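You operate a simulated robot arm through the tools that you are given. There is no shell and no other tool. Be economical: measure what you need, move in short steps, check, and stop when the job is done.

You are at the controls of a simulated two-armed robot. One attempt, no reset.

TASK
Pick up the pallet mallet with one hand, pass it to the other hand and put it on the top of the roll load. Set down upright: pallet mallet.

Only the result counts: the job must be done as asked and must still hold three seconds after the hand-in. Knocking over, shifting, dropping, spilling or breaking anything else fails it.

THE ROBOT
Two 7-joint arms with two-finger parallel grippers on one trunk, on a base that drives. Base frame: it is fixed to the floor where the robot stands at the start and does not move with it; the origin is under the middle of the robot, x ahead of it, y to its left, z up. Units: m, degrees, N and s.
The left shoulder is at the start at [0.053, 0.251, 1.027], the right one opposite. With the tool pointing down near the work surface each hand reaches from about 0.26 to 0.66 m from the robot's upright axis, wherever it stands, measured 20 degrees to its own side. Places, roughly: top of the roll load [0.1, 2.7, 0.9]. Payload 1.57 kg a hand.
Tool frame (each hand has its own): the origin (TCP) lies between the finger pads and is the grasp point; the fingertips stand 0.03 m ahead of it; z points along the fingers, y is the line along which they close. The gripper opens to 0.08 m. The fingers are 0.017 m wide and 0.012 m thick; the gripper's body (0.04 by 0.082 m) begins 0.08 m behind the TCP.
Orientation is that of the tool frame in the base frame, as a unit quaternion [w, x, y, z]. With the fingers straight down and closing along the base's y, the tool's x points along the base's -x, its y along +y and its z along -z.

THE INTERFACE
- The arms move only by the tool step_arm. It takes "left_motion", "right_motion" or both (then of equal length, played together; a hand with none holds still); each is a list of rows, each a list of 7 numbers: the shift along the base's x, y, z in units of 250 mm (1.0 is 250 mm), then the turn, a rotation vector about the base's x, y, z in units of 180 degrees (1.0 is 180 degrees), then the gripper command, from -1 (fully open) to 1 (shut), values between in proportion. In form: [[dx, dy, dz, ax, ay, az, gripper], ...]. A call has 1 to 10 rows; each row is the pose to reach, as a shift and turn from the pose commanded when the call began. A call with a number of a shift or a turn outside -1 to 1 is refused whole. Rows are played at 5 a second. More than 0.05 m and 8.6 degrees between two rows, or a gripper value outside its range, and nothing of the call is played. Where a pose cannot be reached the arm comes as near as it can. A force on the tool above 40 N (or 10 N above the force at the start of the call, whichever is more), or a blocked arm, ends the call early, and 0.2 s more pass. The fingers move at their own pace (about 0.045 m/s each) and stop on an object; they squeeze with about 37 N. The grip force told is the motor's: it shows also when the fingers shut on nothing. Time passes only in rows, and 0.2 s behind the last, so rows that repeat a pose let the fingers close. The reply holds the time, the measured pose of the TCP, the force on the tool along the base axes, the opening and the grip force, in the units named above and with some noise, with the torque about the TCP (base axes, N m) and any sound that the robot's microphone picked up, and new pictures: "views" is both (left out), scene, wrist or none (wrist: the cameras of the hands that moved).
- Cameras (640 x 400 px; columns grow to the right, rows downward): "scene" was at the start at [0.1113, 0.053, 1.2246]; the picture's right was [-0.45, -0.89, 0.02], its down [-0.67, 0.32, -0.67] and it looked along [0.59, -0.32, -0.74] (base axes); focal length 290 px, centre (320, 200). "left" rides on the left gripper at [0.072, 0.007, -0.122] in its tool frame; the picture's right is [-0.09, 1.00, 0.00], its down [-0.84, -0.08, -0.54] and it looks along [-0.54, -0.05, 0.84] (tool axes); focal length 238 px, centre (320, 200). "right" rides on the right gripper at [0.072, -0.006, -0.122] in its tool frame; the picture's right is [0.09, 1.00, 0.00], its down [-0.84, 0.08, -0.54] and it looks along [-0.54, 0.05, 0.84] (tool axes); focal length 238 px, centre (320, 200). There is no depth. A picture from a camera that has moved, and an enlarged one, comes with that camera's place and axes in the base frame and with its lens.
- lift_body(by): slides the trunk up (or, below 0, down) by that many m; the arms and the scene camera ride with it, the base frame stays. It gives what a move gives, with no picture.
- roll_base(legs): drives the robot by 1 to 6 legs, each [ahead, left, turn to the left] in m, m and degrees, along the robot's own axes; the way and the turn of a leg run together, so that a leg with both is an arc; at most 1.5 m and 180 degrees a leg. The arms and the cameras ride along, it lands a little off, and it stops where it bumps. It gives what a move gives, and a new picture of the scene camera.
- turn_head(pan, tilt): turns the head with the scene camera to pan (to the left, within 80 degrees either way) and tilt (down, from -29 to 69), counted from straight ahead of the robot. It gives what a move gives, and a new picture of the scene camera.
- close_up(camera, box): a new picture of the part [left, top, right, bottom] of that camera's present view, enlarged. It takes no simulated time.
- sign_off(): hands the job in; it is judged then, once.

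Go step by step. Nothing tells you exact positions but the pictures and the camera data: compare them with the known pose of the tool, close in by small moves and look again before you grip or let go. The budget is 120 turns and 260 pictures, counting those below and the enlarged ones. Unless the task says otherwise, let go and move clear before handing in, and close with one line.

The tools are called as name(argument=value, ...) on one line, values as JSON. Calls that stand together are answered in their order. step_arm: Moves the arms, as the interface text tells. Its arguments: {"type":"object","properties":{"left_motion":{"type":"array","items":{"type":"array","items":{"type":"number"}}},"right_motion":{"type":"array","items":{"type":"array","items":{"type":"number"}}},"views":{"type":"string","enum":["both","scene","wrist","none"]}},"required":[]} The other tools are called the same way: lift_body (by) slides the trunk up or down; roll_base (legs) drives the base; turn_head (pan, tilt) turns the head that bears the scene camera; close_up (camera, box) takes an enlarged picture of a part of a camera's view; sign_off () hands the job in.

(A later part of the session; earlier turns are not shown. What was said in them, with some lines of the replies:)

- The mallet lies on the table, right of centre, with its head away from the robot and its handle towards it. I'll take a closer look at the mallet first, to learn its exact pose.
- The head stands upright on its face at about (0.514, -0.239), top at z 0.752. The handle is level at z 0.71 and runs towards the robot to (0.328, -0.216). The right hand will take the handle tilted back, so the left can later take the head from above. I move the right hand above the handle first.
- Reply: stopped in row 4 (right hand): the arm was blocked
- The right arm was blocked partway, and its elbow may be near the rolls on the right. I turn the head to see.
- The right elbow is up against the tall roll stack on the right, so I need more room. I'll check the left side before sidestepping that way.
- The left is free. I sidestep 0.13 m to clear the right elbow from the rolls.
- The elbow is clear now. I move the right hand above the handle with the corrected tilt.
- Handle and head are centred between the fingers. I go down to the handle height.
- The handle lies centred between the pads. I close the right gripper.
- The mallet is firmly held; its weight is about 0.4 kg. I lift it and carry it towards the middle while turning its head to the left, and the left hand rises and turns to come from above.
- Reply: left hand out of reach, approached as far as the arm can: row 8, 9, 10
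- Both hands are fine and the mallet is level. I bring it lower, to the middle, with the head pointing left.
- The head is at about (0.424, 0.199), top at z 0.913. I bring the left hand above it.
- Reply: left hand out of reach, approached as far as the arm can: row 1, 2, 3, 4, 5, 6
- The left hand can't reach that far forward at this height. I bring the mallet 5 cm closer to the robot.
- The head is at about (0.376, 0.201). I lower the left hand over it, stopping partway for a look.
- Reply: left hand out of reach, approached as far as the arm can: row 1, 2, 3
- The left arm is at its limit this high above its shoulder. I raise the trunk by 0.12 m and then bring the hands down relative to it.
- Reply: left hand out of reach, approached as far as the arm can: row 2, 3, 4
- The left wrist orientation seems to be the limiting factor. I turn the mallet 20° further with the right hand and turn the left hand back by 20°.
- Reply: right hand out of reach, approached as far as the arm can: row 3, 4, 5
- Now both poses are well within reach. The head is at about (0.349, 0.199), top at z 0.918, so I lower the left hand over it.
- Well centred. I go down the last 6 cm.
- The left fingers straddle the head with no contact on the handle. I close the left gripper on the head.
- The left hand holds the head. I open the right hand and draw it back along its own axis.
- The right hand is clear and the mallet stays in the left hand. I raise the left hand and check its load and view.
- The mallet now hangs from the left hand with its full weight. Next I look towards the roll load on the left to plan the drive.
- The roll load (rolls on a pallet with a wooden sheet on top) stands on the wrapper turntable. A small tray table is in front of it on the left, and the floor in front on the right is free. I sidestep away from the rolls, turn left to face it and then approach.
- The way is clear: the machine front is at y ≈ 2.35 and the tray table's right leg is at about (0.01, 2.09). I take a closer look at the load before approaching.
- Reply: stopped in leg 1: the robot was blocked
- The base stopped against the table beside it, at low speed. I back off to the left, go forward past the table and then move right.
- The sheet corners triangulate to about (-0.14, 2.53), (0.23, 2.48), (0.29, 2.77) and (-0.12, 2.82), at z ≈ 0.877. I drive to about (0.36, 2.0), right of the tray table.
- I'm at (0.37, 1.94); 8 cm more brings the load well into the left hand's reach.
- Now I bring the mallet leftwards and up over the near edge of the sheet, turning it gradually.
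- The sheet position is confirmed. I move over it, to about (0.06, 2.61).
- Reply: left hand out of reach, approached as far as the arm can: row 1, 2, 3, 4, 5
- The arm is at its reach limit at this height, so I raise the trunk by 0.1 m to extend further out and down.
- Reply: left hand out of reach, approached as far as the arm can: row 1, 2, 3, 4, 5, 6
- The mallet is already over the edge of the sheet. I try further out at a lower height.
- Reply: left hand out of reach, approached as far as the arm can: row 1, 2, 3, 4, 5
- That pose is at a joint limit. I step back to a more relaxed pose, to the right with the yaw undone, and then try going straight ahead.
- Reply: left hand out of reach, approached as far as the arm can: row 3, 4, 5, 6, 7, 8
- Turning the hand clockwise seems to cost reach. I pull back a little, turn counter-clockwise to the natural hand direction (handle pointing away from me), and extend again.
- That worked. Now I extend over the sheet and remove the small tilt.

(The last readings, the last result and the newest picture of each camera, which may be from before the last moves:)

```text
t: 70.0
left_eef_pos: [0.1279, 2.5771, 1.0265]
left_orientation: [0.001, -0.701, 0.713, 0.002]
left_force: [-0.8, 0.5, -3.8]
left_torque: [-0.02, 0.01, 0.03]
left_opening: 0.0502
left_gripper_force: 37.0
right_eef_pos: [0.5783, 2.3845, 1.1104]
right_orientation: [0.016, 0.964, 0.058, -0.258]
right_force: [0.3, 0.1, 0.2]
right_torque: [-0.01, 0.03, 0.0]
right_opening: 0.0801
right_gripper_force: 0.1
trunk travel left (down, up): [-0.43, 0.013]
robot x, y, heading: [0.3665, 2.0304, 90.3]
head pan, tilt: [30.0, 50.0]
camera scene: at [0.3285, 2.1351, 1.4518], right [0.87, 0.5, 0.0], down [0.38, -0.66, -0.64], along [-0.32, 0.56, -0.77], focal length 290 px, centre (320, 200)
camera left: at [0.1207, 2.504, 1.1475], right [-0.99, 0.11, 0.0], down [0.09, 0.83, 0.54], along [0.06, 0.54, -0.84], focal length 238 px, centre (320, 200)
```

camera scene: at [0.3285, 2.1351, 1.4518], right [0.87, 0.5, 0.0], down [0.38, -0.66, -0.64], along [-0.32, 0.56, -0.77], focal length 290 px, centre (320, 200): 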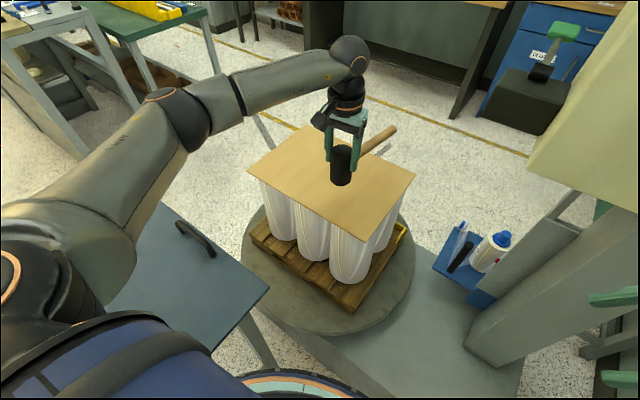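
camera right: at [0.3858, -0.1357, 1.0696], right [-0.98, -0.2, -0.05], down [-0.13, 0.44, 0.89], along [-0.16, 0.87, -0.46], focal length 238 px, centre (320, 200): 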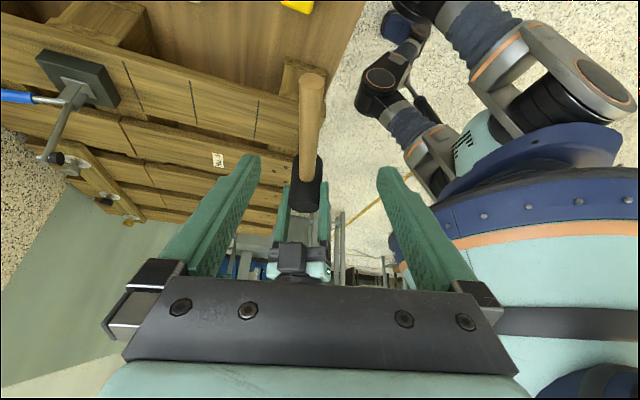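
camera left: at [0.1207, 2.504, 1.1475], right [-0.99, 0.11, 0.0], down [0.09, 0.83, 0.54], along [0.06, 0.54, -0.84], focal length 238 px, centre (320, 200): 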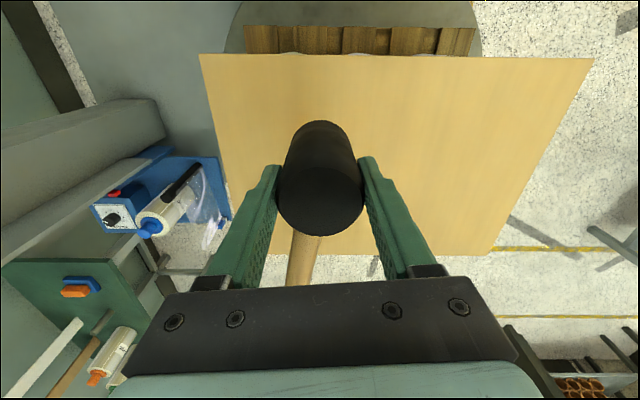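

Now fully over the sheet and level. I move a little further towards the centre and down to just above it.

step_arm(left_motion=[[-0.06, 0.1, -0.05, 0, 0, 0, 1], [-0.12, 0.18, -0.1, 0, 0, 0, 1], [-0.12, 0.18, -0.16, 0, 0, 0, 1], [-0.12, 0.18, -0.2, 0, 0, 0, 1], [-0.12, 0.18, -0.2, 0, 0, 0, 1]])

close_up(camera="scene", box=[240, 80, 440, 205])

```text
t: 71.2
left_eef_pos: [0.0991, 2.6231, 0.9753]
left_orientation: [0.001, -0.702, 0.712, 0.002]
left_force: [-0.5, 0.5, -3.7]
left_torque: [-0.04, -0.02, 0.02]
left_opening: 0.0502
left_gripper_force: 36.7
right_eef_pos: [0.578, 2.3849, 1.109]
right_orientation: [0.016, 0.964, 0.058, -0.258]
right_force: [-0.5, 0.3, -0.1]
right_torque: [-0.02, 0.03, 0.02]
right_opening: 0.0801
right_gripper_force: 0.1
trunk travel left (down, up): [-0.43, 0.013]
robot x, y, heading: [0.3672, 2.0276, 90.3]
head pan, tilt: [30.0, 50.0]
camera scene: at [0.3286, 2.1356, 1.4517], right [0.87, 0.5, 0.0], down [0.38, -0.66, -0.64], along [-0.32, 0.56, -0.77], focal length 290 px, centre (320, 200)
camera left: at [0.0923, 2.55, 1.0968], right [-0.99, 0.11, 0.0], down [0.09, 0.83, 0.54], along [0.06, 0.54, -0.84], focal length 238 px, centre (320, 200)
```

scene: 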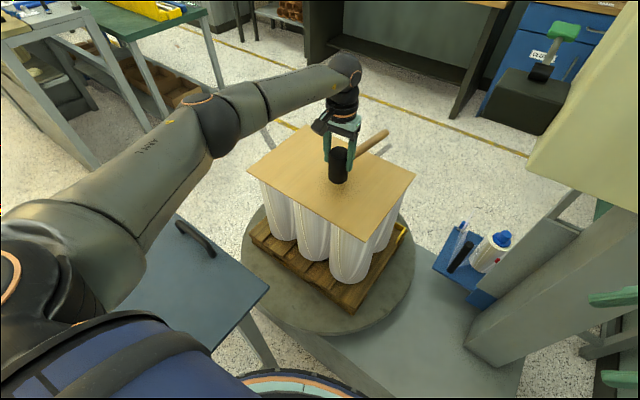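
left: 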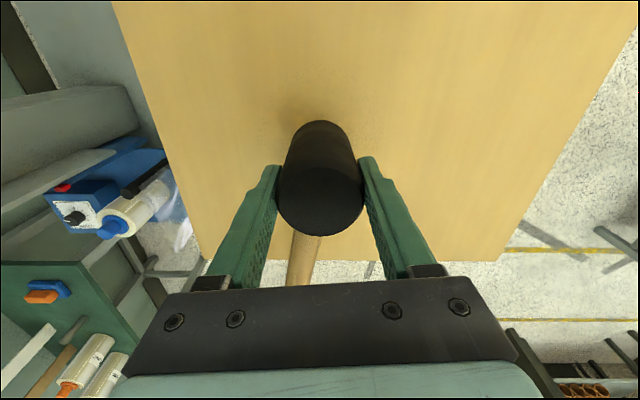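

```text
3.20 times, centred on (340, 142) of scene
camera zoom: at [0.3286, 2.1356, 1.4517], right [0.87, 0.5, 0.0], down [0.38, -0.66, -0.64], along [-0.32, 0.56, -0.77], focal length 927 px, centre (256, 384)
```

zoom: 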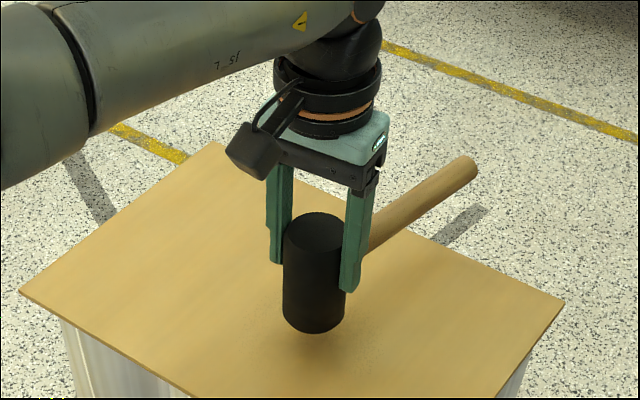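

A small gap remains under the head. I lower in small steps and watch the force.

step_arm(left_motion=[[0, 0, -0.03, 0, 0, 0, 1], [0, 0, -0.06, 0, 0, 0, 1], [0, 0, -0.07, 0, 0, 0, 1], [0, 0, -0.07, 0, 0, 0, 1]], views="none")

close_up(camera="scene", box=[290, 110, 410, 200])

```text
t: 72.2
left_eef_pos: [0.0997, 2.6232, 0.9578]
left_orientation: [0.0, -0.702, 0.712, 0.002]
left_force: [0.2, 0.1, -4.2]
left_torque: [-0.02, -0.04, 0.0]
left_opening: 0.0499
left_gripper_force: 37.0
right_eef_pos: [0.5782, 2.3847, 1.1099]
right_orientation: [0.016, 0.964, 0.057, -0.258]
right_force: [-0.3, 1.0, 0.0]
right_torque: [-0.03, 0.0, -0.01]
right_opening: 0.0801
right_gripper_force: 0.1
trunk travel left (down, up): [-0.43, 0.013]
robot x, y, heading: [0.3658, 2.0297, 90.0]
head pan, tilt: [30.0, 50.0]
```

```text
4.44 times, centred on (350, 155) of scene
camera zoom: at [0.3286, 2.1357, 1.4517], right [0.87, 0.5, 0.0], down [0.38, -0.66, -0.64], along [-0.32, 0.56, -0.77], focal length 1287 px, centre (187, 400)
```

zoom: 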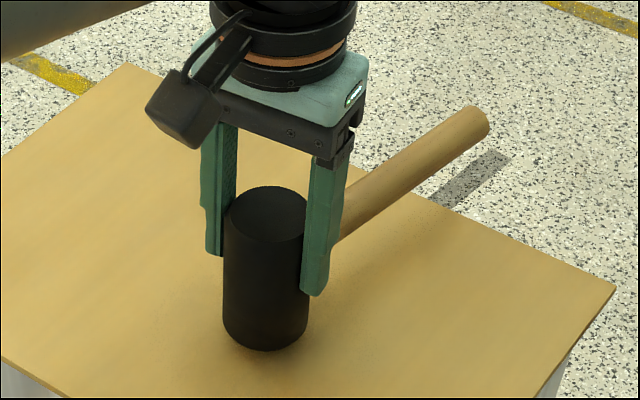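

step_arm(left_motion=[[0, 0, -0.012, 0, 0, 0, 1], [0, 0, -0.012, 0, 0, 0, 1]], views="none")

step_arm(left_motion=[[0, 0, -0.012, 0, 0, 0, 1], [0, 0, -0.012, 0, 0, 0, 1]], views="none")

```text
t: 72.8
left_eef_pos: [0.0989, 2.6218, 0.9548]
left_orientation: [0.0, -0.702, 0.712, 0.001]
left_force: [0.1, 0.1, -4.0]
left_torque: [-0.01, 0.04, 0.0]
left_opening: 0.05
left_gripper_force: 36.7
right_eef_pos: [0.5791, 2.3844, 1.1099]
right_orientation: [0.016, 0.964, 0.058, -0.259]
right_force: [-0.3, -0.5, 0.1]
right_torque: [0.0, 0.0, 0.01]
right_opening: 0.08
right_gripper_force: 0.0
trunk travel left (down, up): [-0.43, 0.013]
robot x, y, heading: [0.3692, 2.0302, 90.0]
head pan, tilt: [30.0, 50.0]
```

```text
t: 73.5
left_eef_pos: [0.0997, 2.623, 0.9509]
left_orientation: [0.0, -0.702, 0.712, 0.002]
left_force: [-0.6, -0.6, -4.0]
left_torque: [-0.03, -0.02, 0.0]
left_opening: 0.05
left_gripper_force: 36.9
right_eef_pos: [0.5788, 2.3858, 1.1095]
right_orientation: [0.016, 0.965, 0.057, -0.257]
right_force: [-0.9, 0.5, -0.6]
right_torque: [0.02, 0.01, 0.03]
right_opening: 0.0801
right_gripper_force: 0.1
trunk travel left (down, up): [-0.43, 0.013]
robot x, y, heading: [0.3661, 2.0292, 90.0]
head pan, tilt: [30.0, 50.0]
```

No contact yet, so I keep going.

step_arm(left_motion=[[0, 0, -0.012, 0, 0, 0, 1], [0, 0, -0.012, 0, 0, 0, 1]], views="none")

step_arm(left_motion=[[0, 0, -0.012, 0, 0, 0, 1], [0, 0, -0.012, 0, 0, 0, 1]], views="none")

close_up(camera="scene", box=[290, 110, 410, 200])

```text
t: 74.0
left_eef_pos: [0.0993, 2.6232, 0.949]
left_orientation: [0.0, -0.702, 0.712, 0.001]
left_force: [-0.3, 0.4, -3.2]
left_torque: [-0.06, 0.03, -0.05]
left_opening: 0.05
left_gripper_force: 37.5
right_eef_pos: [0.5787, 2.3846, 1.1111]
right_orientation: [0.016, 0.964, 0.057, -0.258]
right_force: [-0.6, 0.0, 0.6]
right_torque: [0.0, -0.02, -0.02]
right_opening: 0.0801
right_gripper_force: 0.0
trunk travel left (down, up): [-0.43, 0.013]
robot x, y, heading: [0.3637, 2.0254, 90.2]
head pan, tilt: [30.0, 50.0]
```

```text
t: 74.7
left_eef_pos: [0.1002, 2.6223, 0.9485]
left_orientation: [0.001, -0.702, 0.712, 0.002]
left_force: [-1.5, 0.1, 9.2]
left_torque: [-0.33, 0.1, -0.05]
left_opening: 0.0502
left_gripper_force: 37.4
right_eef_pos: [0.5789, 2.3837, 1.1098]
right_orientation: [0.016, 0.964, 0.057, -0.259]
right_force: [-0.8, 0.2, -0.8]
right_torque: [0.0, -0.02, 0.0]
right_opening: 0.0799
right_gripper_force: 0.1
trunk travel left (down, up): [-0.43, 0.013]
robot x, y, heading: [0.3674, 2.0289, 90.0]
head pan, tilt: [30.0, 50.0]
```

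```text
4.44 times, centred on (350, 155) of scene
camera zoom: at [0.3291, 2.1343, 1.452], right [0.87, 0.5, 0.0], down [0.38, -0.66, -0.64], along [-0.32, 0.56, -0.77], focal length 1287 px, centre (187, 400)
```

zoom: 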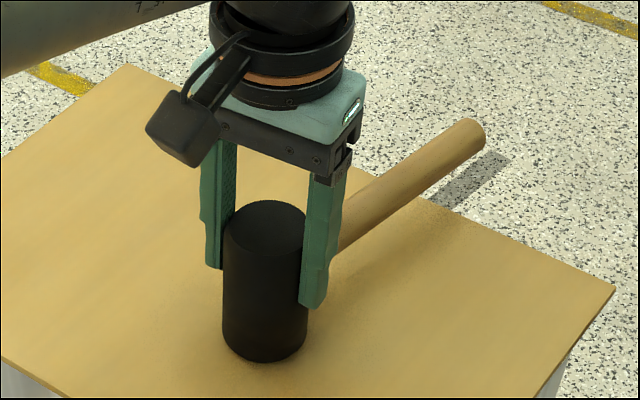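

Contact: the head rests upright on the sheet. I ease the push slightly, then open slowly.

step_arm(left_motion=[[0, 0, 0.008, 0, 0, 0, 1], [0, 0, 0.008, 0, 0, 0, 1], [0, 0, 0.008, 0, 0, 0, 0], [0, 0, 0.008, 0, 0, 0, -0.5], [0, 0, 0.008, 0, 0, 0, -1], [0, 0, 0.008, 0, 0, 0, -1]])

```text
t: 76.0
left_eef_pos: [0.0994, 2.6226, 0.9488]
left_orientation: [-0.001, -0.703, 0.711, 0.001]
left_force: [-0.3, 0.3, 0.5]
left_torque: [-0.03, 0.01, -0.01]
left_opening: 0.0802
left_gripper_force: 0.0
right_eef_pos: [0.5777, 2.3843, 1.1088]
right_orientation: [0.017, 0.964, 0.058, -0.259]
right_force: [0.3, 0.4, 0.0]
right_torque: [0.01, 0.0, -0.02]
right_opening: 0.0802
right_gripper_force: 0.0
trunk travel left (down, up): [-0.43, 0.013]
robot x, y, heading: [0.3671, 2.0331, 90.0]
head pan, tilt: [30.0, 50.0]
camera scene: at [0.3288, 2.1352, 1.4517], right [0.87, 0.5, 0.0], down [0.38, -0.66, -0.64], along [-0.32, 0.56, -0.77], focal length 290 px, centre (320, 200)
camera left: at [0.0928, 2.5493, 1.0692], right [-0.99, 0.11, 0.0], down [0.09, 0.83, 0.54], along [0.06, 0.54, -0.84], focal length 238 px, centre (320, 200)
```

scene: 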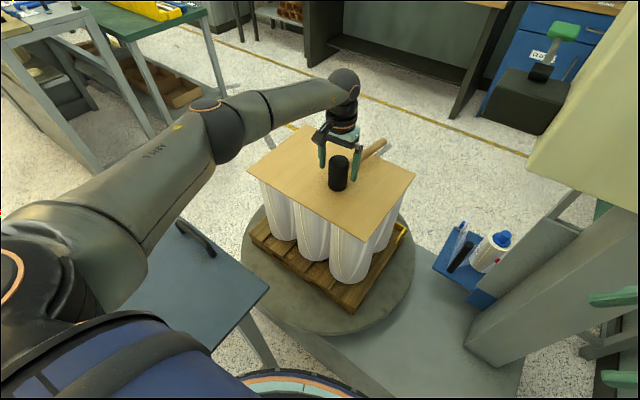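
left: 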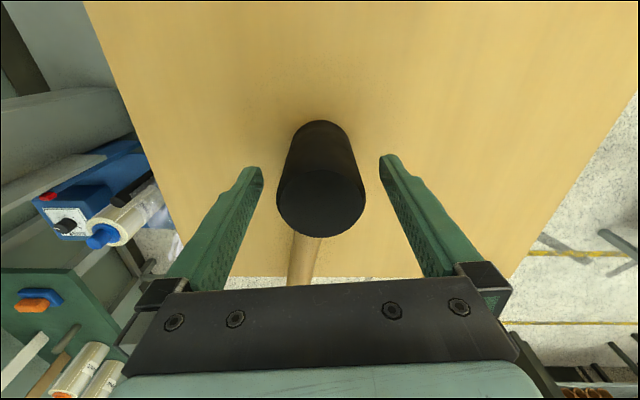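

The mallet stands on its own. I lift the hand straight up and check.

step_arm(left_motion=[[0, 0, 0.06, 0, 0, 0, -1], [0, 0, 0.12, 0, 0, 0, -1], [0, 0, 0.18, 0, 0, 0, -1], [0, 0, 0.24, 0, 0, 0, -1], [0, 0, 0.28, 0, 0, 0, -1]])

```text
t: 77.2
left_eef_pos: [0.099, 2.6228, 1.0177]
left_orientation: [0.0, -0.703, 0.711, 0.001]
left_force: [0.0, -0.2, 1.2]
left_torque: [0.0, -0.02, 0.03]
left_opening: 0.0798
left_gripper_force: 0.1
right_eef_pos: [0.579, 2.3847, 1.11]
right_orientation: [0.017, 0.964, 0.058, -0.259]
right_force: [-0.9, 0.6, 0.5]
right_torque: [0.0, 0.0, 0.02]
right_opening: 0.0801
right_gripper_force: 0.1
trunk travel left (down, up): [-0.43, 0.013]
robot x, y, heading: [0.3669, 2.0265, 90.1]
head pan, tilt: [30.0, 50.0]
camera scene: at [0.3288, 2.1352, 1.4517], right [0.87, 0.5, 0.0], down [0.38, -0.66, -0.64], along [-0.32, 0.56, -0.77], focal length 290 px, centre (320, 200)
camera left: at [0.0917, 2.5488, 1.1396], right [-0.99, 0.11, 0.0], down [0.09, 0.83, 0.54], along [0.06, 0.54, -0.84], focal length 238 px, centre (320, 200)
```

scene: 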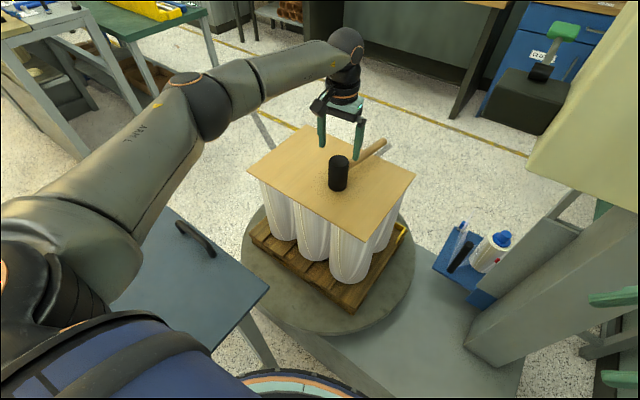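
left: 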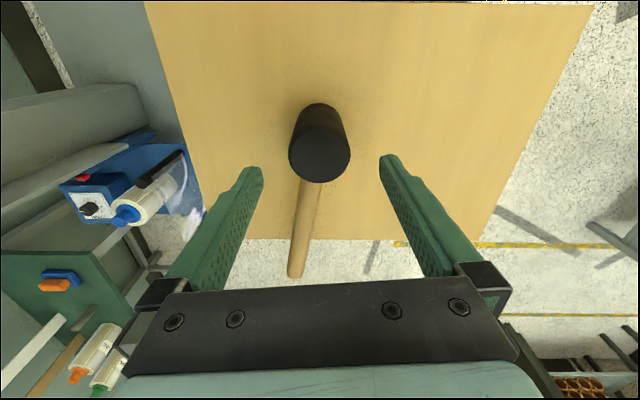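

The mallet stands upright on the sheet with the hand clear above it. I raise the hand a little more before handing in.

step_arm(left_motion=[[0, 0, 0.08, 0, 0, 0, -1], [0, -0.1, 0.16, 0, 0, 0, -1], [0, -0.2, 0.24, 0, 0, 0, -1], [0, -0.2, 0.24, 0, 0, 0, -1]], views="scene")

```text
t: 78.2
left_eef_pos: [0.0991, 2.5717, 1.0773]
left_orientation: [-0.001, -0.702, 0.712, 0.001]
left_force: [0.2, -0.1, -0.5]
left_torque: [0.0, 0.04, 0.02]
left_opening: 0.08
left_gripper_force: 0.1
right_eef_pos: [0.5785, 2.3844, 1.1097]
right_orientation: [0.016, 0.964, 0.057, -0.259]
right_force: [0.8, -0.3, 0.2]
right_torque: [-0.01, 0.02, 0.01]
right_opening: 0.0801
right_gripper_force: 0.0
trunk travel left (down, up): [-0.43, 0.013]
robot x, y, heading: [0.3686, 2.0253, 90.0]
head pan, tilt: [30.0, 50.0]
camera scene: at [0.3288, 2.1356, 1.4517], right [0.87, 0.5, 0.0], down [0.38, -0.66, -0.64], along [-0.32, 0.56, -0.77], focal length 290 px, centre (320, 200)
```

scene: 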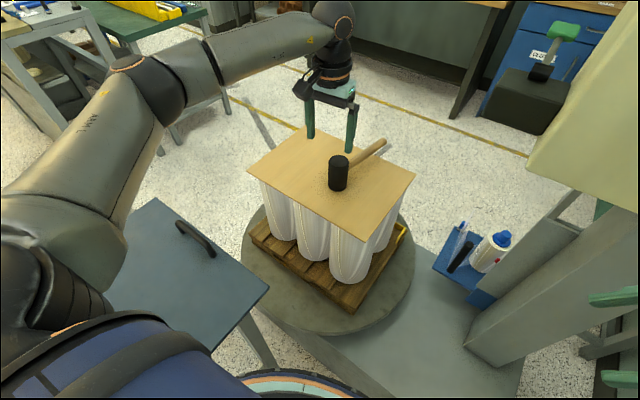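

The mallet stands upright and stable on the roll load, and both hands are clear, so I hand in.

sign_off()

```text
The job is handed in.
```

I picked up the pallet mallet with the right hand, passed it to the left, and set it upright on top of the roll load, with both hands clear when I handed in. On the way, the right elbow touched the tall roll stack and the base bumped the work table once, both at low speed; I saw nothing move, but I did not go back to check.
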